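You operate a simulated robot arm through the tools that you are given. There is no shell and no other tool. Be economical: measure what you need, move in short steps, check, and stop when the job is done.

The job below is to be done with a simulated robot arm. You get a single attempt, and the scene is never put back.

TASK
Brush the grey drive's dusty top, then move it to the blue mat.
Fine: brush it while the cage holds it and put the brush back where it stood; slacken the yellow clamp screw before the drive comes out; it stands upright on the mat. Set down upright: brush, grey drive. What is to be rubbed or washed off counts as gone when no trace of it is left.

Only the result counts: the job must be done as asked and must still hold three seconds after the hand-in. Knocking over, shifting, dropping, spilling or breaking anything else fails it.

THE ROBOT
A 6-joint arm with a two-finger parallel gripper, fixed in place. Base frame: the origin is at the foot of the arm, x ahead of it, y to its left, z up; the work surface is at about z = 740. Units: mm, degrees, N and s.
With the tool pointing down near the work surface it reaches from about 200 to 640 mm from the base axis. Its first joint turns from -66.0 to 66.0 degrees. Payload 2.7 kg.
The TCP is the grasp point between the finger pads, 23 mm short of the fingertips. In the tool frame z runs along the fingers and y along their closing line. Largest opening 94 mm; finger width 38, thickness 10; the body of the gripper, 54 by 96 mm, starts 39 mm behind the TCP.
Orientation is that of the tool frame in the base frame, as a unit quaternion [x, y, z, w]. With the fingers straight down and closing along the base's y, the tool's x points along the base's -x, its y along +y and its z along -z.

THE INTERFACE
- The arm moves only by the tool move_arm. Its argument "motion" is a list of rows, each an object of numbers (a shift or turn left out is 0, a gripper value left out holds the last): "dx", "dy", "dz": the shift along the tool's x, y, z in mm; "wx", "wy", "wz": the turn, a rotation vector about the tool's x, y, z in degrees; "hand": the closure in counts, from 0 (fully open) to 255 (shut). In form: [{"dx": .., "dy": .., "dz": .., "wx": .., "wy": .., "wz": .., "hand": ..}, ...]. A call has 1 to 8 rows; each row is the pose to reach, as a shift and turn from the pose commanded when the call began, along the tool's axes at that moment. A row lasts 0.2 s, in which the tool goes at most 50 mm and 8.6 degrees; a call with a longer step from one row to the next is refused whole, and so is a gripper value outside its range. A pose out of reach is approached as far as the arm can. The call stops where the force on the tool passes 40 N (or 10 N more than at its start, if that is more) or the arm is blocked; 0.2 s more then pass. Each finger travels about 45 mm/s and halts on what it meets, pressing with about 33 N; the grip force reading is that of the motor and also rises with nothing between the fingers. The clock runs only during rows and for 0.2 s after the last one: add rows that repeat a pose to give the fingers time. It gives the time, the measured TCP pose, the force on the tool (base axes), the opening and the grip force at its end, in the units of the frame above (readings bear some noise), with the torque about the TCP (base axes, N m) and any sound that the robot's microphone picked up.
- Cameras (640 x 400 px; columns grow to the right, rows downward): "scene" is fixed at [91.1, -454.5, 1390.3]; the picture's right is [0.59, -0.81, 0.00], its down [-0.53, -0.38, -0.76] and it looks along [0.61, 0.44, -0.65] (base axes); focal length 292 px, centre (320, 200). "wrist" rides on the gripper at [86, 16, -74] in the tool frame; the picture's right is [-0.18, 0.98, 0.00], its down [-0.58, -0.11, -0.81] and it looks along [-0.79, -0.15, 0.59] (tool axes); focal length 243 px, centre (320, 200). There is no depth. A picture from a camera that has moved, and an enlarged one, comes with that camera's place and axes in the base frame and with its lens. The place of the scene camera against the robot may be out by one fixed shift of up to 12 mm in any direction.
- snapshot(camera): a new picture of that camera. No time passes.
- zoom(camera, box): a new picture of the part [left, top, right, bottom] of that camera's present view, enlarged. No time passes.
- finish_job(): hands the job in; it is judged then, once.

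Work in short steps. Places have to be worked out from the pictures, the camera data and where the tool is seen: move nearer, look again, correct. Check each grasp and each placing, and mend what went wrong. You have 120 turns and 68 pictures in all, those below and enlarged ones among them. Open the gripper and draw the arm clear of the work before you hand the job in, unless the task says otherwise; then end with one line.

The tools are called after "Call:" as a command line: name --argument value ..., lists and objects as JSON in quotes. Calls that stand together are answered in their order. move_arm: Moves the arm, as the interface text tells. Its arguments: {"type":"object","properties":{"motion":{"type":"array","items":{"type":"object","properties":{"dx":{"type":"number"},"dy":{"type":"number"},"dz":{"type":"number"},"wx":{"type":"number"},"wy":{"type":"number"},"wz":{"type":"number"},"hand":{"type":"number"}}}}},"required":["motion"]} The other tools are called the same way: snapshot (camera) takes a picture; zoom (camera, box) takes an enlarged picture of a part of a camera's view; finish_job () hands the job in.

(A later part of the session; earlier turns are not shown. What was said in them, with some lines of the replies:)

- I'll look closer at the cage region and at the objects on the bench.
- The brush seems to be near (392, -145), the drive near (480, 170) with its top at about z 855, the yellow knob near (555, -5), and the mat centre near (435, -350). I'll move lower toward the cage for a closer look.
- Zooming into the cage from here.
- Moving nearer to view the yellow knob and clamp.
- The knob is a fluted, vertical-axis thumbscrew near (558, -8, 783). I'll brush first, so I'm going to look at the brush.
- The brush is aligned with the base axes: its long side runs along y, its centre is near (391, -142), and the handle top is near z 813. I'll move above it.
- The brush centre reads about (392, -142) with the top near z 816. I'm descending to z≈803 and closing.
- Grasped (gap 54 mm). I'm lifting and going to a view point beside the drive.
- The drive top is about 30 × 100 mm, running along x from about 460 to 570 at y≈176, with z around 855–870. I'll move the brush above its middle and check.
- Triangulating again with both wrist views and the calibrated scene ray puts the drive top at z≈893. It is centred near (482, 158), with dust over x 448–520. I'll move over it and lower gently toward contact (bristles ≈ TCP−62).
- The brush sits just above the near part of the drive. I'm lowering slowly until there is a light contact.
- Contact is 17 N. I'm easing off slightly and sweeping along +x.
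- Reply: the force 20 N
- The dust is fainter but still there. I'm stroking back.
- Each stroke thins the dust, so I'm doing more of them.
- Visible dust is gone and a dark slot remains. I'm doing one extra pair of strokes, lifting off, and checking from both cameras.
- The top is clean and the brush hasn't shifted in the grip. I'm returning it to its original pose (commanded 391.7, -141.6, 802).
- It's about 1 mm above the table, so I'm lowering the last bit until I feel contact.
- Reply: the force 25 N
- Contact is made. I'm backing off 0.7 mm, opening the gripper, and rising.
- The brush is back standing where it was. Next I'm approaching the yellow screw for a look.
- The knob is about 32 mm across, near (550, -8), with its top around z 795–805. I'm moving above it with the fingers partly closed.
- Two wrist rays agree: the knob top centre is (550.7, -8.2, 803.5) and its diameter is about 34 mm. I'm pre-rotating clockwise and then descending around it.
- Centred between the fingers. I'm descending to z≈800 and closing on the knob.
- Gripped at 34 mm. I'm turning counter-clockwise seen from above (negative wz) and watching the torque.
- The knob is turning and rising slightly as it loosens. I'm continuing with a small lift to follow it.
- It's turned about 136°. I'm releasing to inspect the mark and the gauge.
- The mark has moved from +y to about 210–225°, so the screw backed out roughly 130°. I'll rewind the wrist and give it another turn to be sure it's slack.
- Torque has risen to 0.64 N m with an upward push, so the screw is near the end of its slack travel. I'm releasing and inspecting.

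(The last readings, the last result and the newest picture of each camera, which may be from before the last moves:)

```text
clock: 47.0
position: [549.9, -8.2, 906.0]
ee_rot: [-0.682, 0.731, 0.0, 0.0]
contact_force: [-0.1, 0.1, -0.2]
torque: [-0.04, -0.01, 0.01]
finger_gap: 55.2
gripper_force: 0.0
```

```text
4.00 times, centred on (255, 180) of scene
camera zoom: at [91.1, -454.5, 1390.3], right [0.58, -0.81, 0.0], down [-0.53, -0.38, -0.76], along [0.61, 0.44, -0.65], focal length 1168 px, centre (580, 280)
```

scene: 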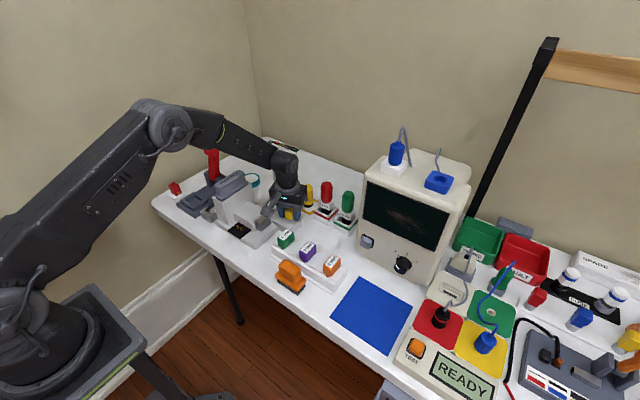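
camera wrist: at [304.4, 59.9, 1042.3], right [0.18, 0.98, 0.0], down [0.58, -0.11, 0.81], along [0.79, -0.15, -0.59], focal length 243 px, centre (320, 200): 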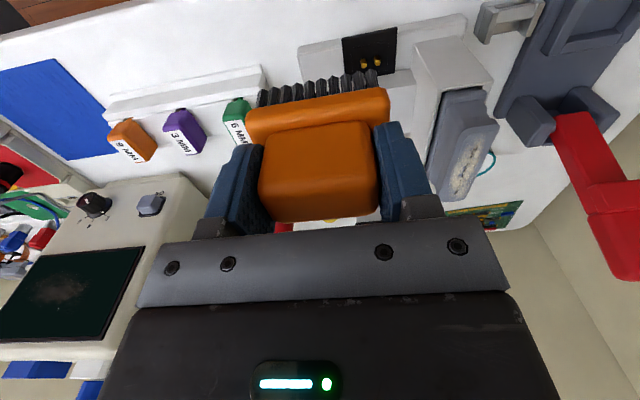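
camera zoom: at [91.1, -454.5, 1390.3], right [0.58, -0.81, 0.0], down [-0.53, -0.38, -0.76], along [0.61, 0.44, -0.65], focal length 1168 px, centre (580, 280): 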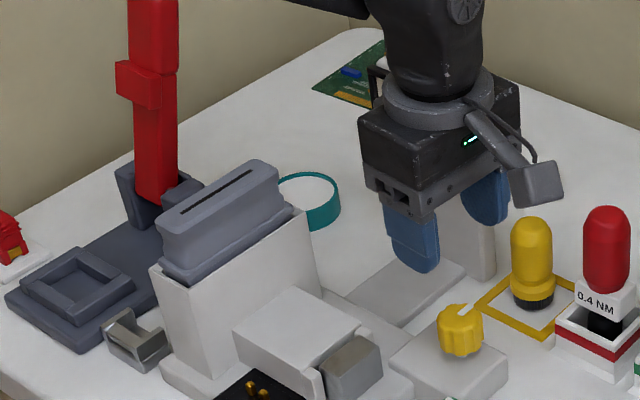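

The screw is now about 270° backed off. I'm unwinding the wrist and moving to view the drive.

Call:
move_arm --motion '[{"wz": 8.5, "dz": -15}, {"wz": 17, "dz": -35}, {"wz": 25.5, "dz": -60, "dy": 10}, {"wz": 34, "dz": -80, "dy": 30}, {"wz": 42.5, "dz": -80, "dy": 50}, {"wz": 51, "dz": -80, "dy": 70}, {"wz": 59.5, "dz": -80, "dy": 90}, {"wz": 68, "dz": -80, "dy": 100}]'

Call:
move_arm --motion '[{"wz": 6, "dx": 4, "dy": 35}, {"wz": 12, "dx": 9, "dy": 75, "hand": 0}, {"wz": 18, "dx": 13.9, "dy": 110, "hand": 0}, {"wz": 18, "dx": 13.9, "dy": 122.3, "hand": 0}, {"wz": 18, "dx": 13.9, "dy": 122.3, "hand": 0}]'

Call:
zoom --camera "wrist" --box '[260, 0, 480, 220]'

```text
clock: 48.8
position: [449.5, -1.1, 983.9]
ee_rot: [-0.156, 0.988, 0.0, 0.0]
contact_force: [0.8, 0.0, -0.1]
torque: [0.0, 0.01, -0.02]
finger_gap: 55.3
gripper_force: 0.1
```

```text
clock: 50.0
position: [398.6, 110.6, 985.3]
ee_rot: [0.0, 1.0, 0.0, 0.0]
contact_force: [0.0, -0.4, -0.9]
torque: [0.04, 0.01, 0.02]
finger_gap: 94.0
gripper_force: 0.2
```

```text
1.82 times, centred on (370, 110) of wrist
camera zoom: at [313.6, 127.3, 1059.3], right [0.18, 0.98, 0.0], down [0.58, -0.11, 0.81], along [0.79, -0.15, -0.59], focal length 441 px, centre (229, 364)
```

zoom: 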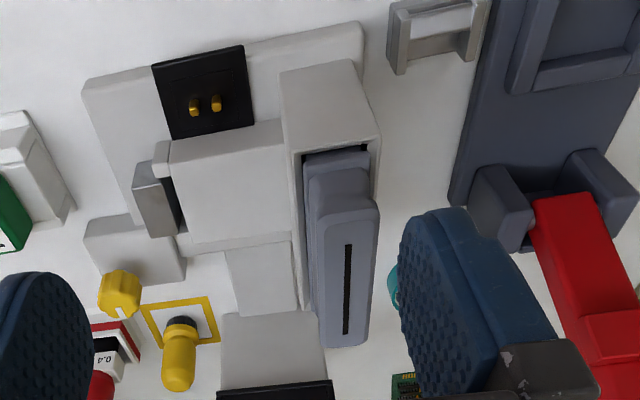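

Drive centre is (484, 157), yaw ≈ 0, grip part about 25 mm wide from z ~868 to 893. I'm moving over it and descending to z≈920 first to check.

Call:
move_arm --motion '[{"dx": -40, "dy": 22}, {"dx": -84.5, "dy": 46.5, "dz": 15}, {"dx": -84.5, "dy": 46.5, "dz": 40}, {"dx": -84.5, "dy": 46.5, "dz": 60}]'

Call:
zoom --camera "wrist" --box '[220, 0, 440, 200]'

Call:
zoom --camera "scene" --box '[190, 130, 280, 200]'

```text
refused: row 2 steps farther than a row can; nothing moved
```

```text
2.00 times, centred on (330, 100) of wrist
camera zoom: at [313.6, 127.3, 1059.3], right [0.18, 0.98, 0.0], down [0.58, -0.11, 0.81], along [0.79, -0.15, -0.59], focal length 485 px, centre (300, 400)
```

zoom: 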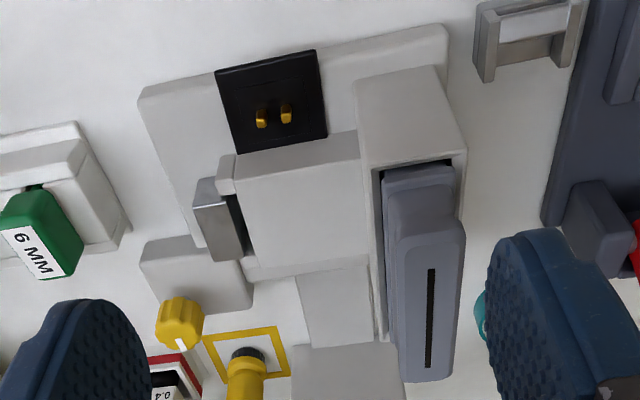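

```text
5.71 times, centred on (235, 165) of scene
camera zoom: at [91.1, -454.5, 1390.3], right [0.59, -0.81, 0.0], down [-0.53, -0.38, -0.76], along [0.61, 0.44, -0.65], focal length 1669 px, centre (806, 400)
```

zoom: 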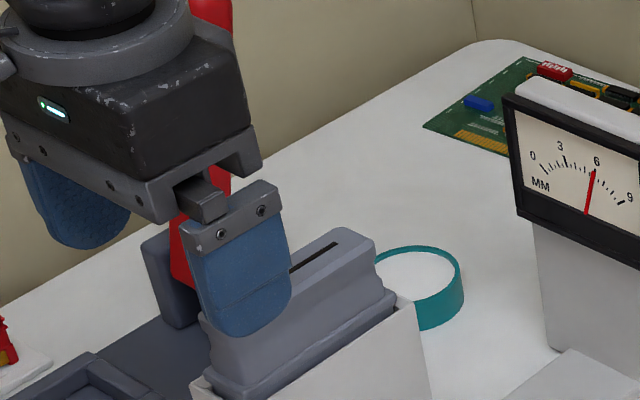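

One step was too long, so I'm splitting it further.

Call:
move_arm --motion '[{"dx": -35, "dy": 20}, {"dx": -65, "dy": 36, "dz": 10}, {"dx": -84.5, "dy": 46.5, "dz": 30}, {"dx": -84.5, "dy": 46.5, "dz": 60}]'

Call:
zoom --camera "wrist" --box '[220, 0, 440, 200]'

Call:
zoom --camera "scene" --box '[190, 130, 280, 200]'

```text
clock: 51.0
position: [483.1, 157.5, 924.6]
ee_rot: [0.001, 1.0, 0.0, 0.0]
contact_force: [0.6, 0.2, -0.6]
torque: [0.0, 0.0, -0.03]
finger_gap: 94.1
gripper_force: 0.1
```

```text
2.00 times, centred on (330, 100) of wrist
camera zoom: at [397.4, 173.8, 999.1], right [0.18, 0.98, 0.0], down [0.58, -0.11, 0.81], along [0.79, -0.15, -0.59], focal length 485 px, centre (300, 400)
```

zoom: 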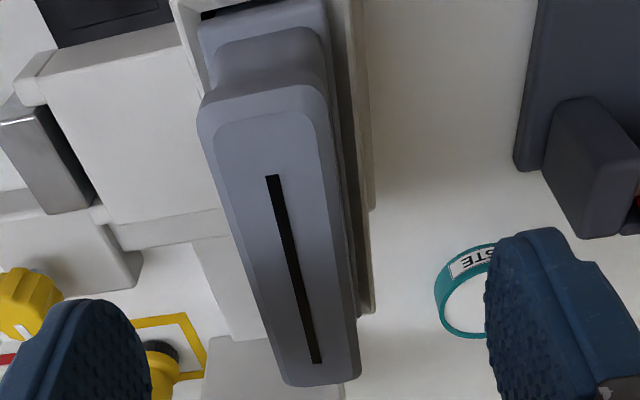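

```text
5.71 times, centred on (235, 165) of scene
camera zoom: at [91.1, -454.5, 1390.3], right [0.59, -0.81, 0.0], down [-0.53, -0.38, -0.76], along [0.61, 0.44, -0.65], focal length 1669 px, centre (806, 400)
```

zoom: 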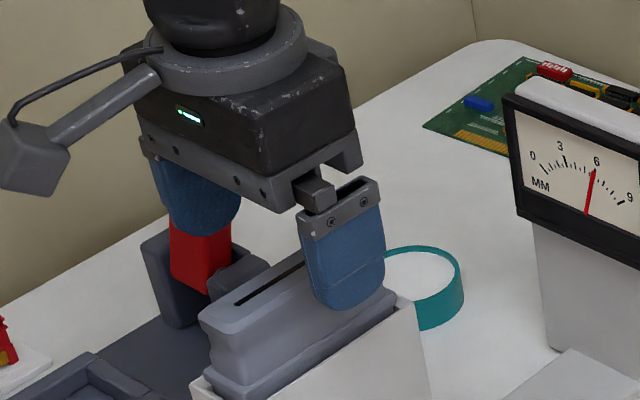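

The slot centre confirms (486, 157). I'm descending to z≈893 and closing.

Call:
move_arm --motion '[{"dx": -1.5, "dz": 12}, {"dx": -1.5, "dz": 24}, {"dx": -1.5, "dz": 31}]'

Call:
move_arm --motion '[{"hand": 255}, {"hand": 255}, {"hand": 255}, {"hand": 255}, {"hand": 255}, {"hand": 255}]'

Call:
zoom --camera "scene" --box '[190, 130, 280, 200]'

```text
clock: 51.8
position: [485.2, 159.0, 893.6]
ee_rot: [0.0, 1.0, 0.0, 0.0]
contact_force: [0.0, -0.5, -0.5]
torque: [-0.01, -0.01, -0.01]
finger_gap: 93.9
gripper_force: 0.1
```

```text
clock: 53.2
position: [485.0, 156.9, 894.3]
ee_rot: [0.0, 1.0, 0.0, -0.001]
contact_force: [0.1, -7.5, 0.4]
torque: [-0.11, 0.05, 0.05]
finger_gap: 27.7
gripper_force: 32.8
```

```text
5.71 times, centred on (235, 165) of scene
camera zoom: at [91.1, -454.7, 1390.3], right [0.58, -0.81, 0.0], down [-0.53, -0.38, -0.76], along [0.61, 0.44, -0.65], focal length 1669 px, centre (806, 400)
```

zoom: 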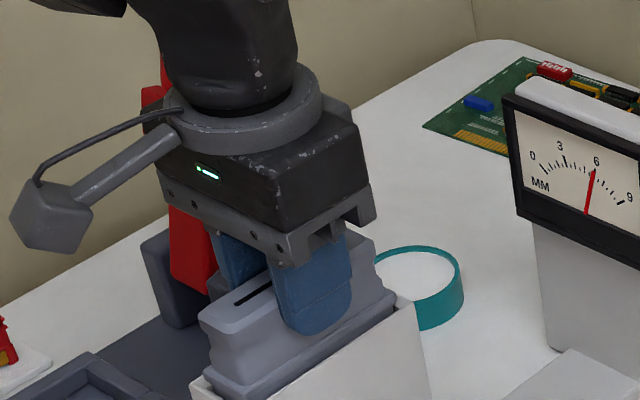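

Gripped at 27.7 mm. I'm relieving the small side load and lifting slowly while watching the force.

Call:
move_arm --motion '[{"dy": -0.8}, {"dy": -0.8, "dz": -4}, {"dy": -0.8, "dz": -10}, {"dy": -0.8, "dz": -16}]'

```text
clock: 54.2
position: [485.5, 158.8, 908.5]
ee_rot: [0.001, 1.0, 0.0, 0.0]
contact_force: [0.4, 0.6, -3.0]
torque: [0.01, 0.01, 0.03]
finger_gap: 27.7
gripper_force: 33.5
```

Call:
move_arm --motion '[{"dz": -12}, {"dz": -24}, {"dz": -36}, {"dz": -48}]'

Call:
zoom --camera "scene" --box '[170, 90, 310, 210]'

```text
clock: 55.2
position: [485.6, 156.0, 958.6]
ee_rot: [0.0, 1.0, 0.0, 0.0]
contact_force: [0.8, 0.1, -2.6]
torque: [-0.04, -0.01, 0.0]
finger_gap: 27.7
gripper_force: 33.2
```

```text
3.33 times, centred on (240, 150) of scene
camera zoom: at [91.1, -454.5, 1390.3], right [0.59, -0.81, 0.0], down [-0.53, -0.38, -0.76], along [0.61, 0.44, -0.65], focal length 973 px, centre (587, 367)
```

zoom: 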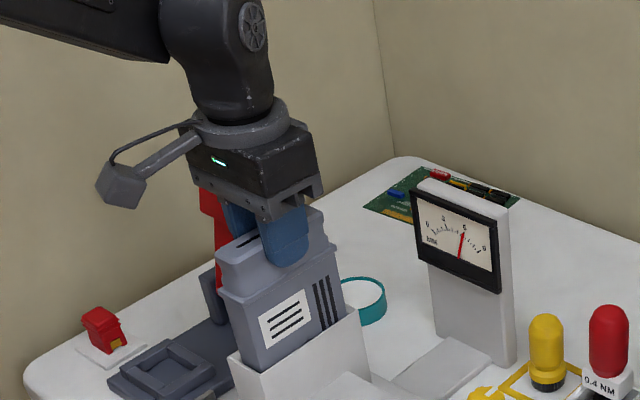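

The drive slides out freely (~2.6 N). I'm lifting it fully clear.

Call:
move_arm --motion '[{"dz": -20}, {"dz": -45}, {"dz": -70}, {"dz": -95}, {"dz": -115}]'

Call:
zoom --camera "scene" --box '[160, 50, 320, 220]'

```text
clock: 56.4
position: [485.9, 155.7, 1073.3]
ee_rot: [0.0, 1.0, 0.0, 0.0]
contact_force: [0.3, 0.2, -2.9]
torque: [-0.02, -0.02, 0.0]
finger_gap: 27.5
gripper_force: 33.0
```

```text
2.35 times, centred on (240, 135) of scene
camera zoom: at [91.1, -454.5, 1390.3], right [0.59, -0.81, 0.0], down [-0.53, -0.38, -0.76], along [0.61, 0.44, -0.65], focal length 687 px, centre (508, 353)
```

zoom: 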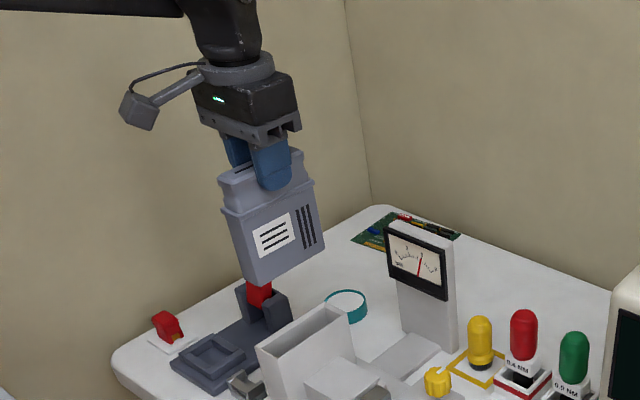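

Fully clear, and the drive is about 140 mm tall. I'm carrying it over to the mat at (440, -345).

Call:
move_arm --motion '[{"dx": 6, "dy": -45}, {"dx": 12, "dy": -92}, {"dx": 18, "dy": -139}, {"dx": 24, "dy": -186}, {"dx": 30, "dy": -233}, {"dx": 36, "dy": -280}]'

Call:
move_arm --motion '[{"dx": 3, "dy": -45}, {"dx": 6, "dy": -92}, {"dx": 9, "dy": -139}, {"dx": 10, "dy": -186}, {"dx": 10, "dy": -221}, {"dx": 10, "dy": -221, "dz": 30}, {"dx": 10, "dy": -221, "dz": 70}, {"dx": 10, "dy": -221, "dz": 100}]'

Call:
snapshot --camera "scene"

Call:
snapshot --camera "wrist"

```text
clock: 57.8
position: [449.4, -124.7, 1073.8]
ee_rot: [-0.001, 1.0, 0.0, 0.0]
contact_force: [-0.1, -0.1, -2.0]
torque: [0.03, 0.0, 0.01]
finger_gap: 28.0
gripper_force: 32.9
```

```text
clock: 59.6
position: [440.2, -345.4, 973.5]
ee_rot: [-0.001, 1.0, 0.0, 0.001]
contact_force: [-0.6, -0.1, -1.9]
torque: [-0.01, 0.01, -0.04]
finger_gap: 27.8
gripper_force: 32.5
```

```text
20 pictures are left
```

scene: 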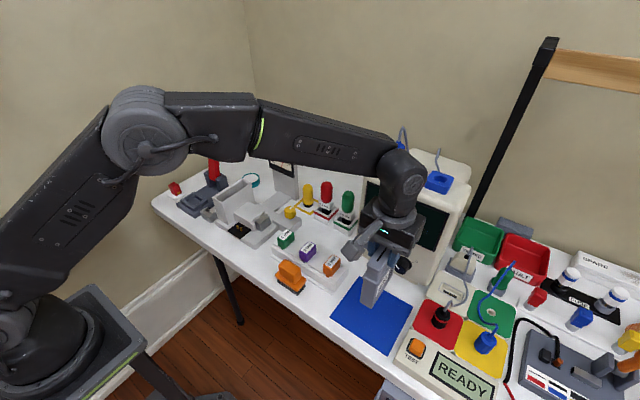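

```text
19 pictures are left
camera wrist: at [353.9, -328.6, 1047.3], right [0.18, 0.98, 0.0], down [0.58, -0.11, 0.81], along [0.79, -0.15, -0.59], focal length 243 px, centre (320, 200)
```

wrist: 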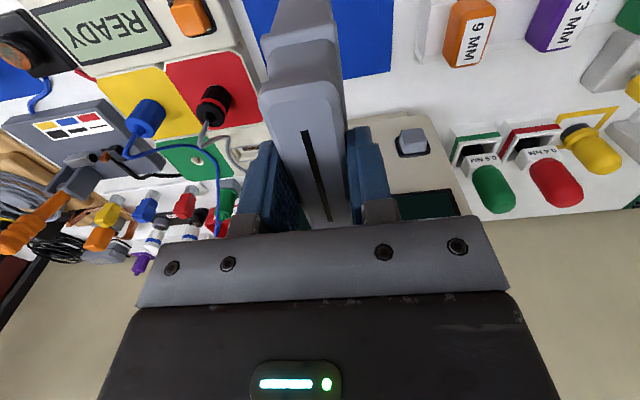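

The drive is centred over the mat (y -272…-422, x ~375–513). I'm lowering it to just above.

Call:
move_arm --motion '[{"dx": -4, "dz": 25}, {"dx": -4, "dz": 50}, {"dx": -4, "dz": 68}]'

Call:
zoom --camera "scene" --box '[310, 210, 440, 360]'

```text
clock: 60.4
position: [444.6, -345.4, 903.8]
ee_rot: [0.0, 1.0, 0.0, -0.001]
contact_force: [0.5, 0.0, -2.7]
torque: [0.01, 0.01, 0.01]
finger_gap: 27.4
gripper_force: 32.6
```

```text
2.67 times, centred on (375, 285) of scene
camera zoom: at [91.1, -454.5, 1390.3], right [0.58, -0.81, 0.0], down [-0.53, -0.38, -0.76], along [0.61, 0.44, -0.65], focal length 779 px, centre (173, -27)
```

zoom: 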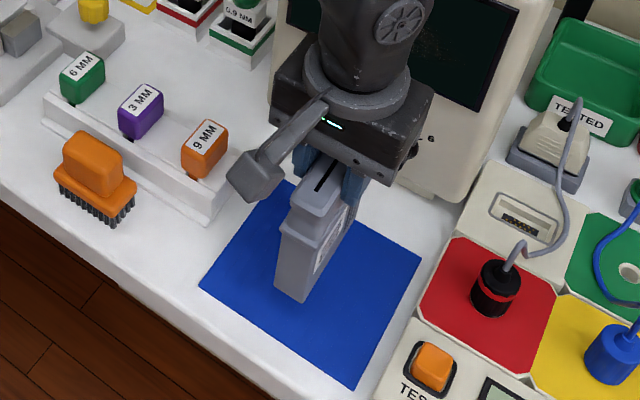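

The drive's bottom appears about 30 mm above the mat. I'm continuing in gentle steps.

Call:
move_arm --motion '[{"dz": 8}, {"dz": 14}, {"dz": 19}, {"dz": 23}]'

Call:
zoom --camera "scene" --box '[330, 240, 410, 320]'

```text
clock: 61.4
position: [443.1, -344.1, 880.7]
ee_rot: [0.0, 1.0, 0.0, 0.0]
contact_force: [0.3, 0.9, -2.1]
torque: [0.0, 0.0, -0.03]
finger_gap: 27.5
gripper_force: 32.9
```

```text
5.00 times, centred on (370, 280) of scene
camera zoom: at [91.1, -454.5, 1390.3], right [0.59, -0.81, 0.0], down [-0.53, -0.38, -0.76], along [0.61, 0.44, -0.65], focal length 1460 px, centre (70, -200)
```

zoom: 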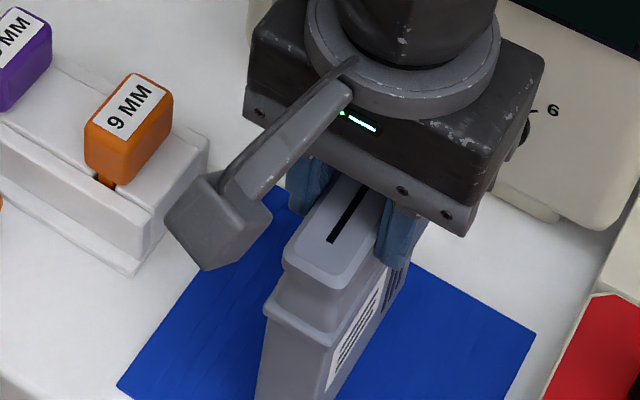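

Call:
move_arm --motion '[{"dz": 1}, {"dz": 2}, {"dz": 3}, {"dz": 4}, {"dz": 5}]'

```text
clock: 62.6
position: [443.4, -344.7, 877.4]
ee_rot: [0.0, 1.0, 0.001, -0.001]
contact_force: [0.0, -0.1, -2.8]
torque: [0.0, 0.0, 0.03]
finger_gap: 27.6
gripper_force: 33.3
```

Call:
move_arm --motion '[{"dz": 1}, {"dz": 2}, {"dz": 3}, {"dz": 4}]'

```text
clock: 63.6
position: [443.5, -344.4, 873.5]
ee_rot: [0.001, 1.0, 0.001, 0.0]
contact_force: [-0.2, -0.5, -1.9]
torque: [-0.02, 0.0, -0.02]
finger_gap: 27.8
gripper_force: 33.0
```

Call:
move_arm --motion '[{"dz": 1}, {"dz": 2}, {"dz": 3}, {"dz": 4}]'

Call:
zoom --camera "scene" --box '[330, 250, 420, 340]'

```text
clock: 64.6
position: [444.2, -344.0, 870.9]
ee_rot: [0.0, 1.0, 0.0, 0.001]
contact_force: [-4.8, 2.5, 15.2]
torque: [0.36, 0.88, -0.08]
finger_gap: 27.9
gripper_force: 32.6
```

```text
4.44 times, centred on (375, 295) of scene
camera zoom: at [90.8, -454.2, 1390.4], right [0.58, -0.81, 0.0], down [-0.53, -0.38, -0.76], along [0.61, 0.44, -0.65], focal length 1298 px, centre (76, -222)
```

zoom: 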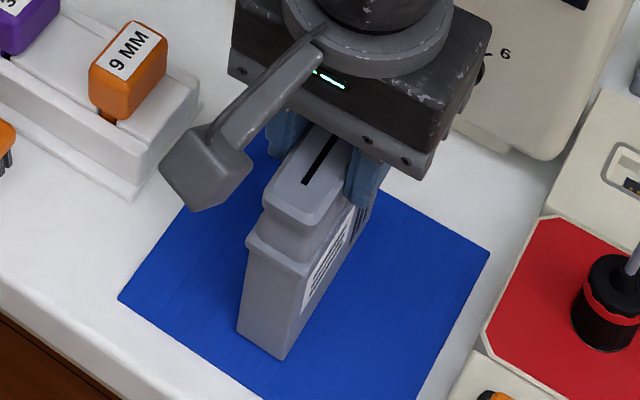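

Contact with the mat. I'm easing up 0.8 mm, releasing, and rising straight up.

Call:
move_arm --motion '[{"dz": -0.8}, {"dz": -0.8, "hand": 120}, {"dz": -0.8, "hand": 60}, {"dz": -0.8, "hand": 0}, {"dz": -0.8, "hand": 0}, {"dz": -0.8, "hand": 0}, {"dz": -0.8, "hand": 0}, {"dz": -0.8, "hand": 0}]'

Call:
move_arm --motion '[{"dz": -20}, {"dz": -50}, {"dz": -90}, {"dz": -130}, {"dz": -160}, {"dz": -160, "dx": 45}, {"dz": -160, "dx": 80, "dy": 30}, {"dz": -160, "dx": 100, "dy": 70}]'

Call:
snapshot --camera "scene"

Call:
zoom --camera "scene" --box '[250, 210, 430, 350]'

Call:
zoom --camera "scene" --box '[160, 130, 320, 250]'

```text
clock: 66.4
position: [443.3, -343.1, 869.7]
ee_rot: [0.001, 1.0, 0.001, 0.0]
contact_force: [0.7, 0.2, 0.5]
torque: [0.02, 0.0, 0.03]
finger_gap: 94.3
gripper_force: 0.1
```

```text
clock: 68.2
position: [343.2, -272.0, 1029.8]
ee_rot: [-0.001, 1.0, -0.001, 0.001]
contact_force: [-0.5, -0.1, 0.6]
torque: [-0.01, -0.06, -0.03]
finger_gap: 94.1
gripper_force: 0.0
```

```text
15 pictures are left
```

scene: 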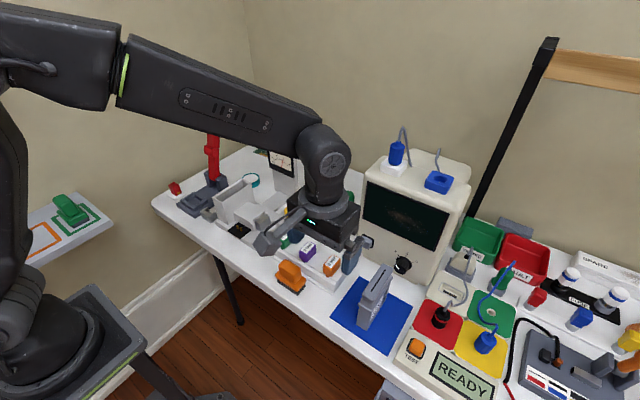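

```text
2.86 times, centred on (340, 280) of scene
camera zoom: at [91.1, -454.5, 1390.3], right [0.58, -0.81, 0.0], down [-0.53, -0.38, -0.76], along [0.61, 0.44, -0.65], focal length 834 px, centre (263, -29)
```

zoom: 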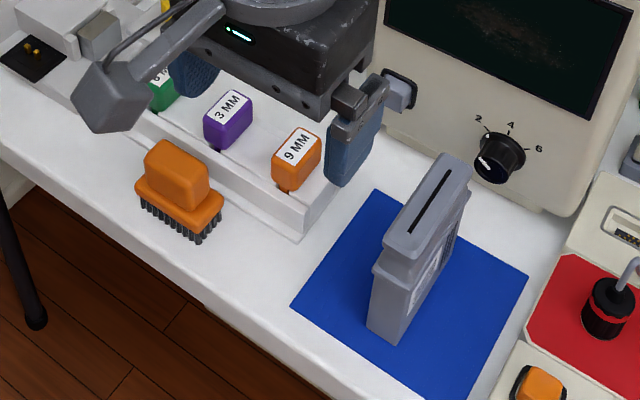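

```text
3.33 times, centred on (240, 190) of scene
camera zoom: at [91.1, -454.5, 1390.3], right [0.58, -0.81, 0.0], down [-0.53, -0.38, -0.76], along [0.61, 0.44, -0.65], focal length 973 px, centre (587, 233)
```

zoom: 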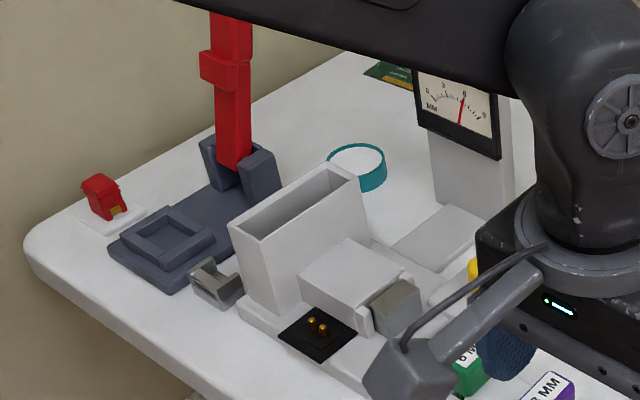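

The drive stands upright and clean on the mat, the brush is back in its place, the screw is slack, and the arm is clear. I'm handing in the job.

Call:
finish_job

```text
The job is handed in.
```

I brushed the grey drive clean while the cage held it, put the brush back where it stood, backed the yellow clamp screw off about 270°, and stood the drive upright on the blue mat.
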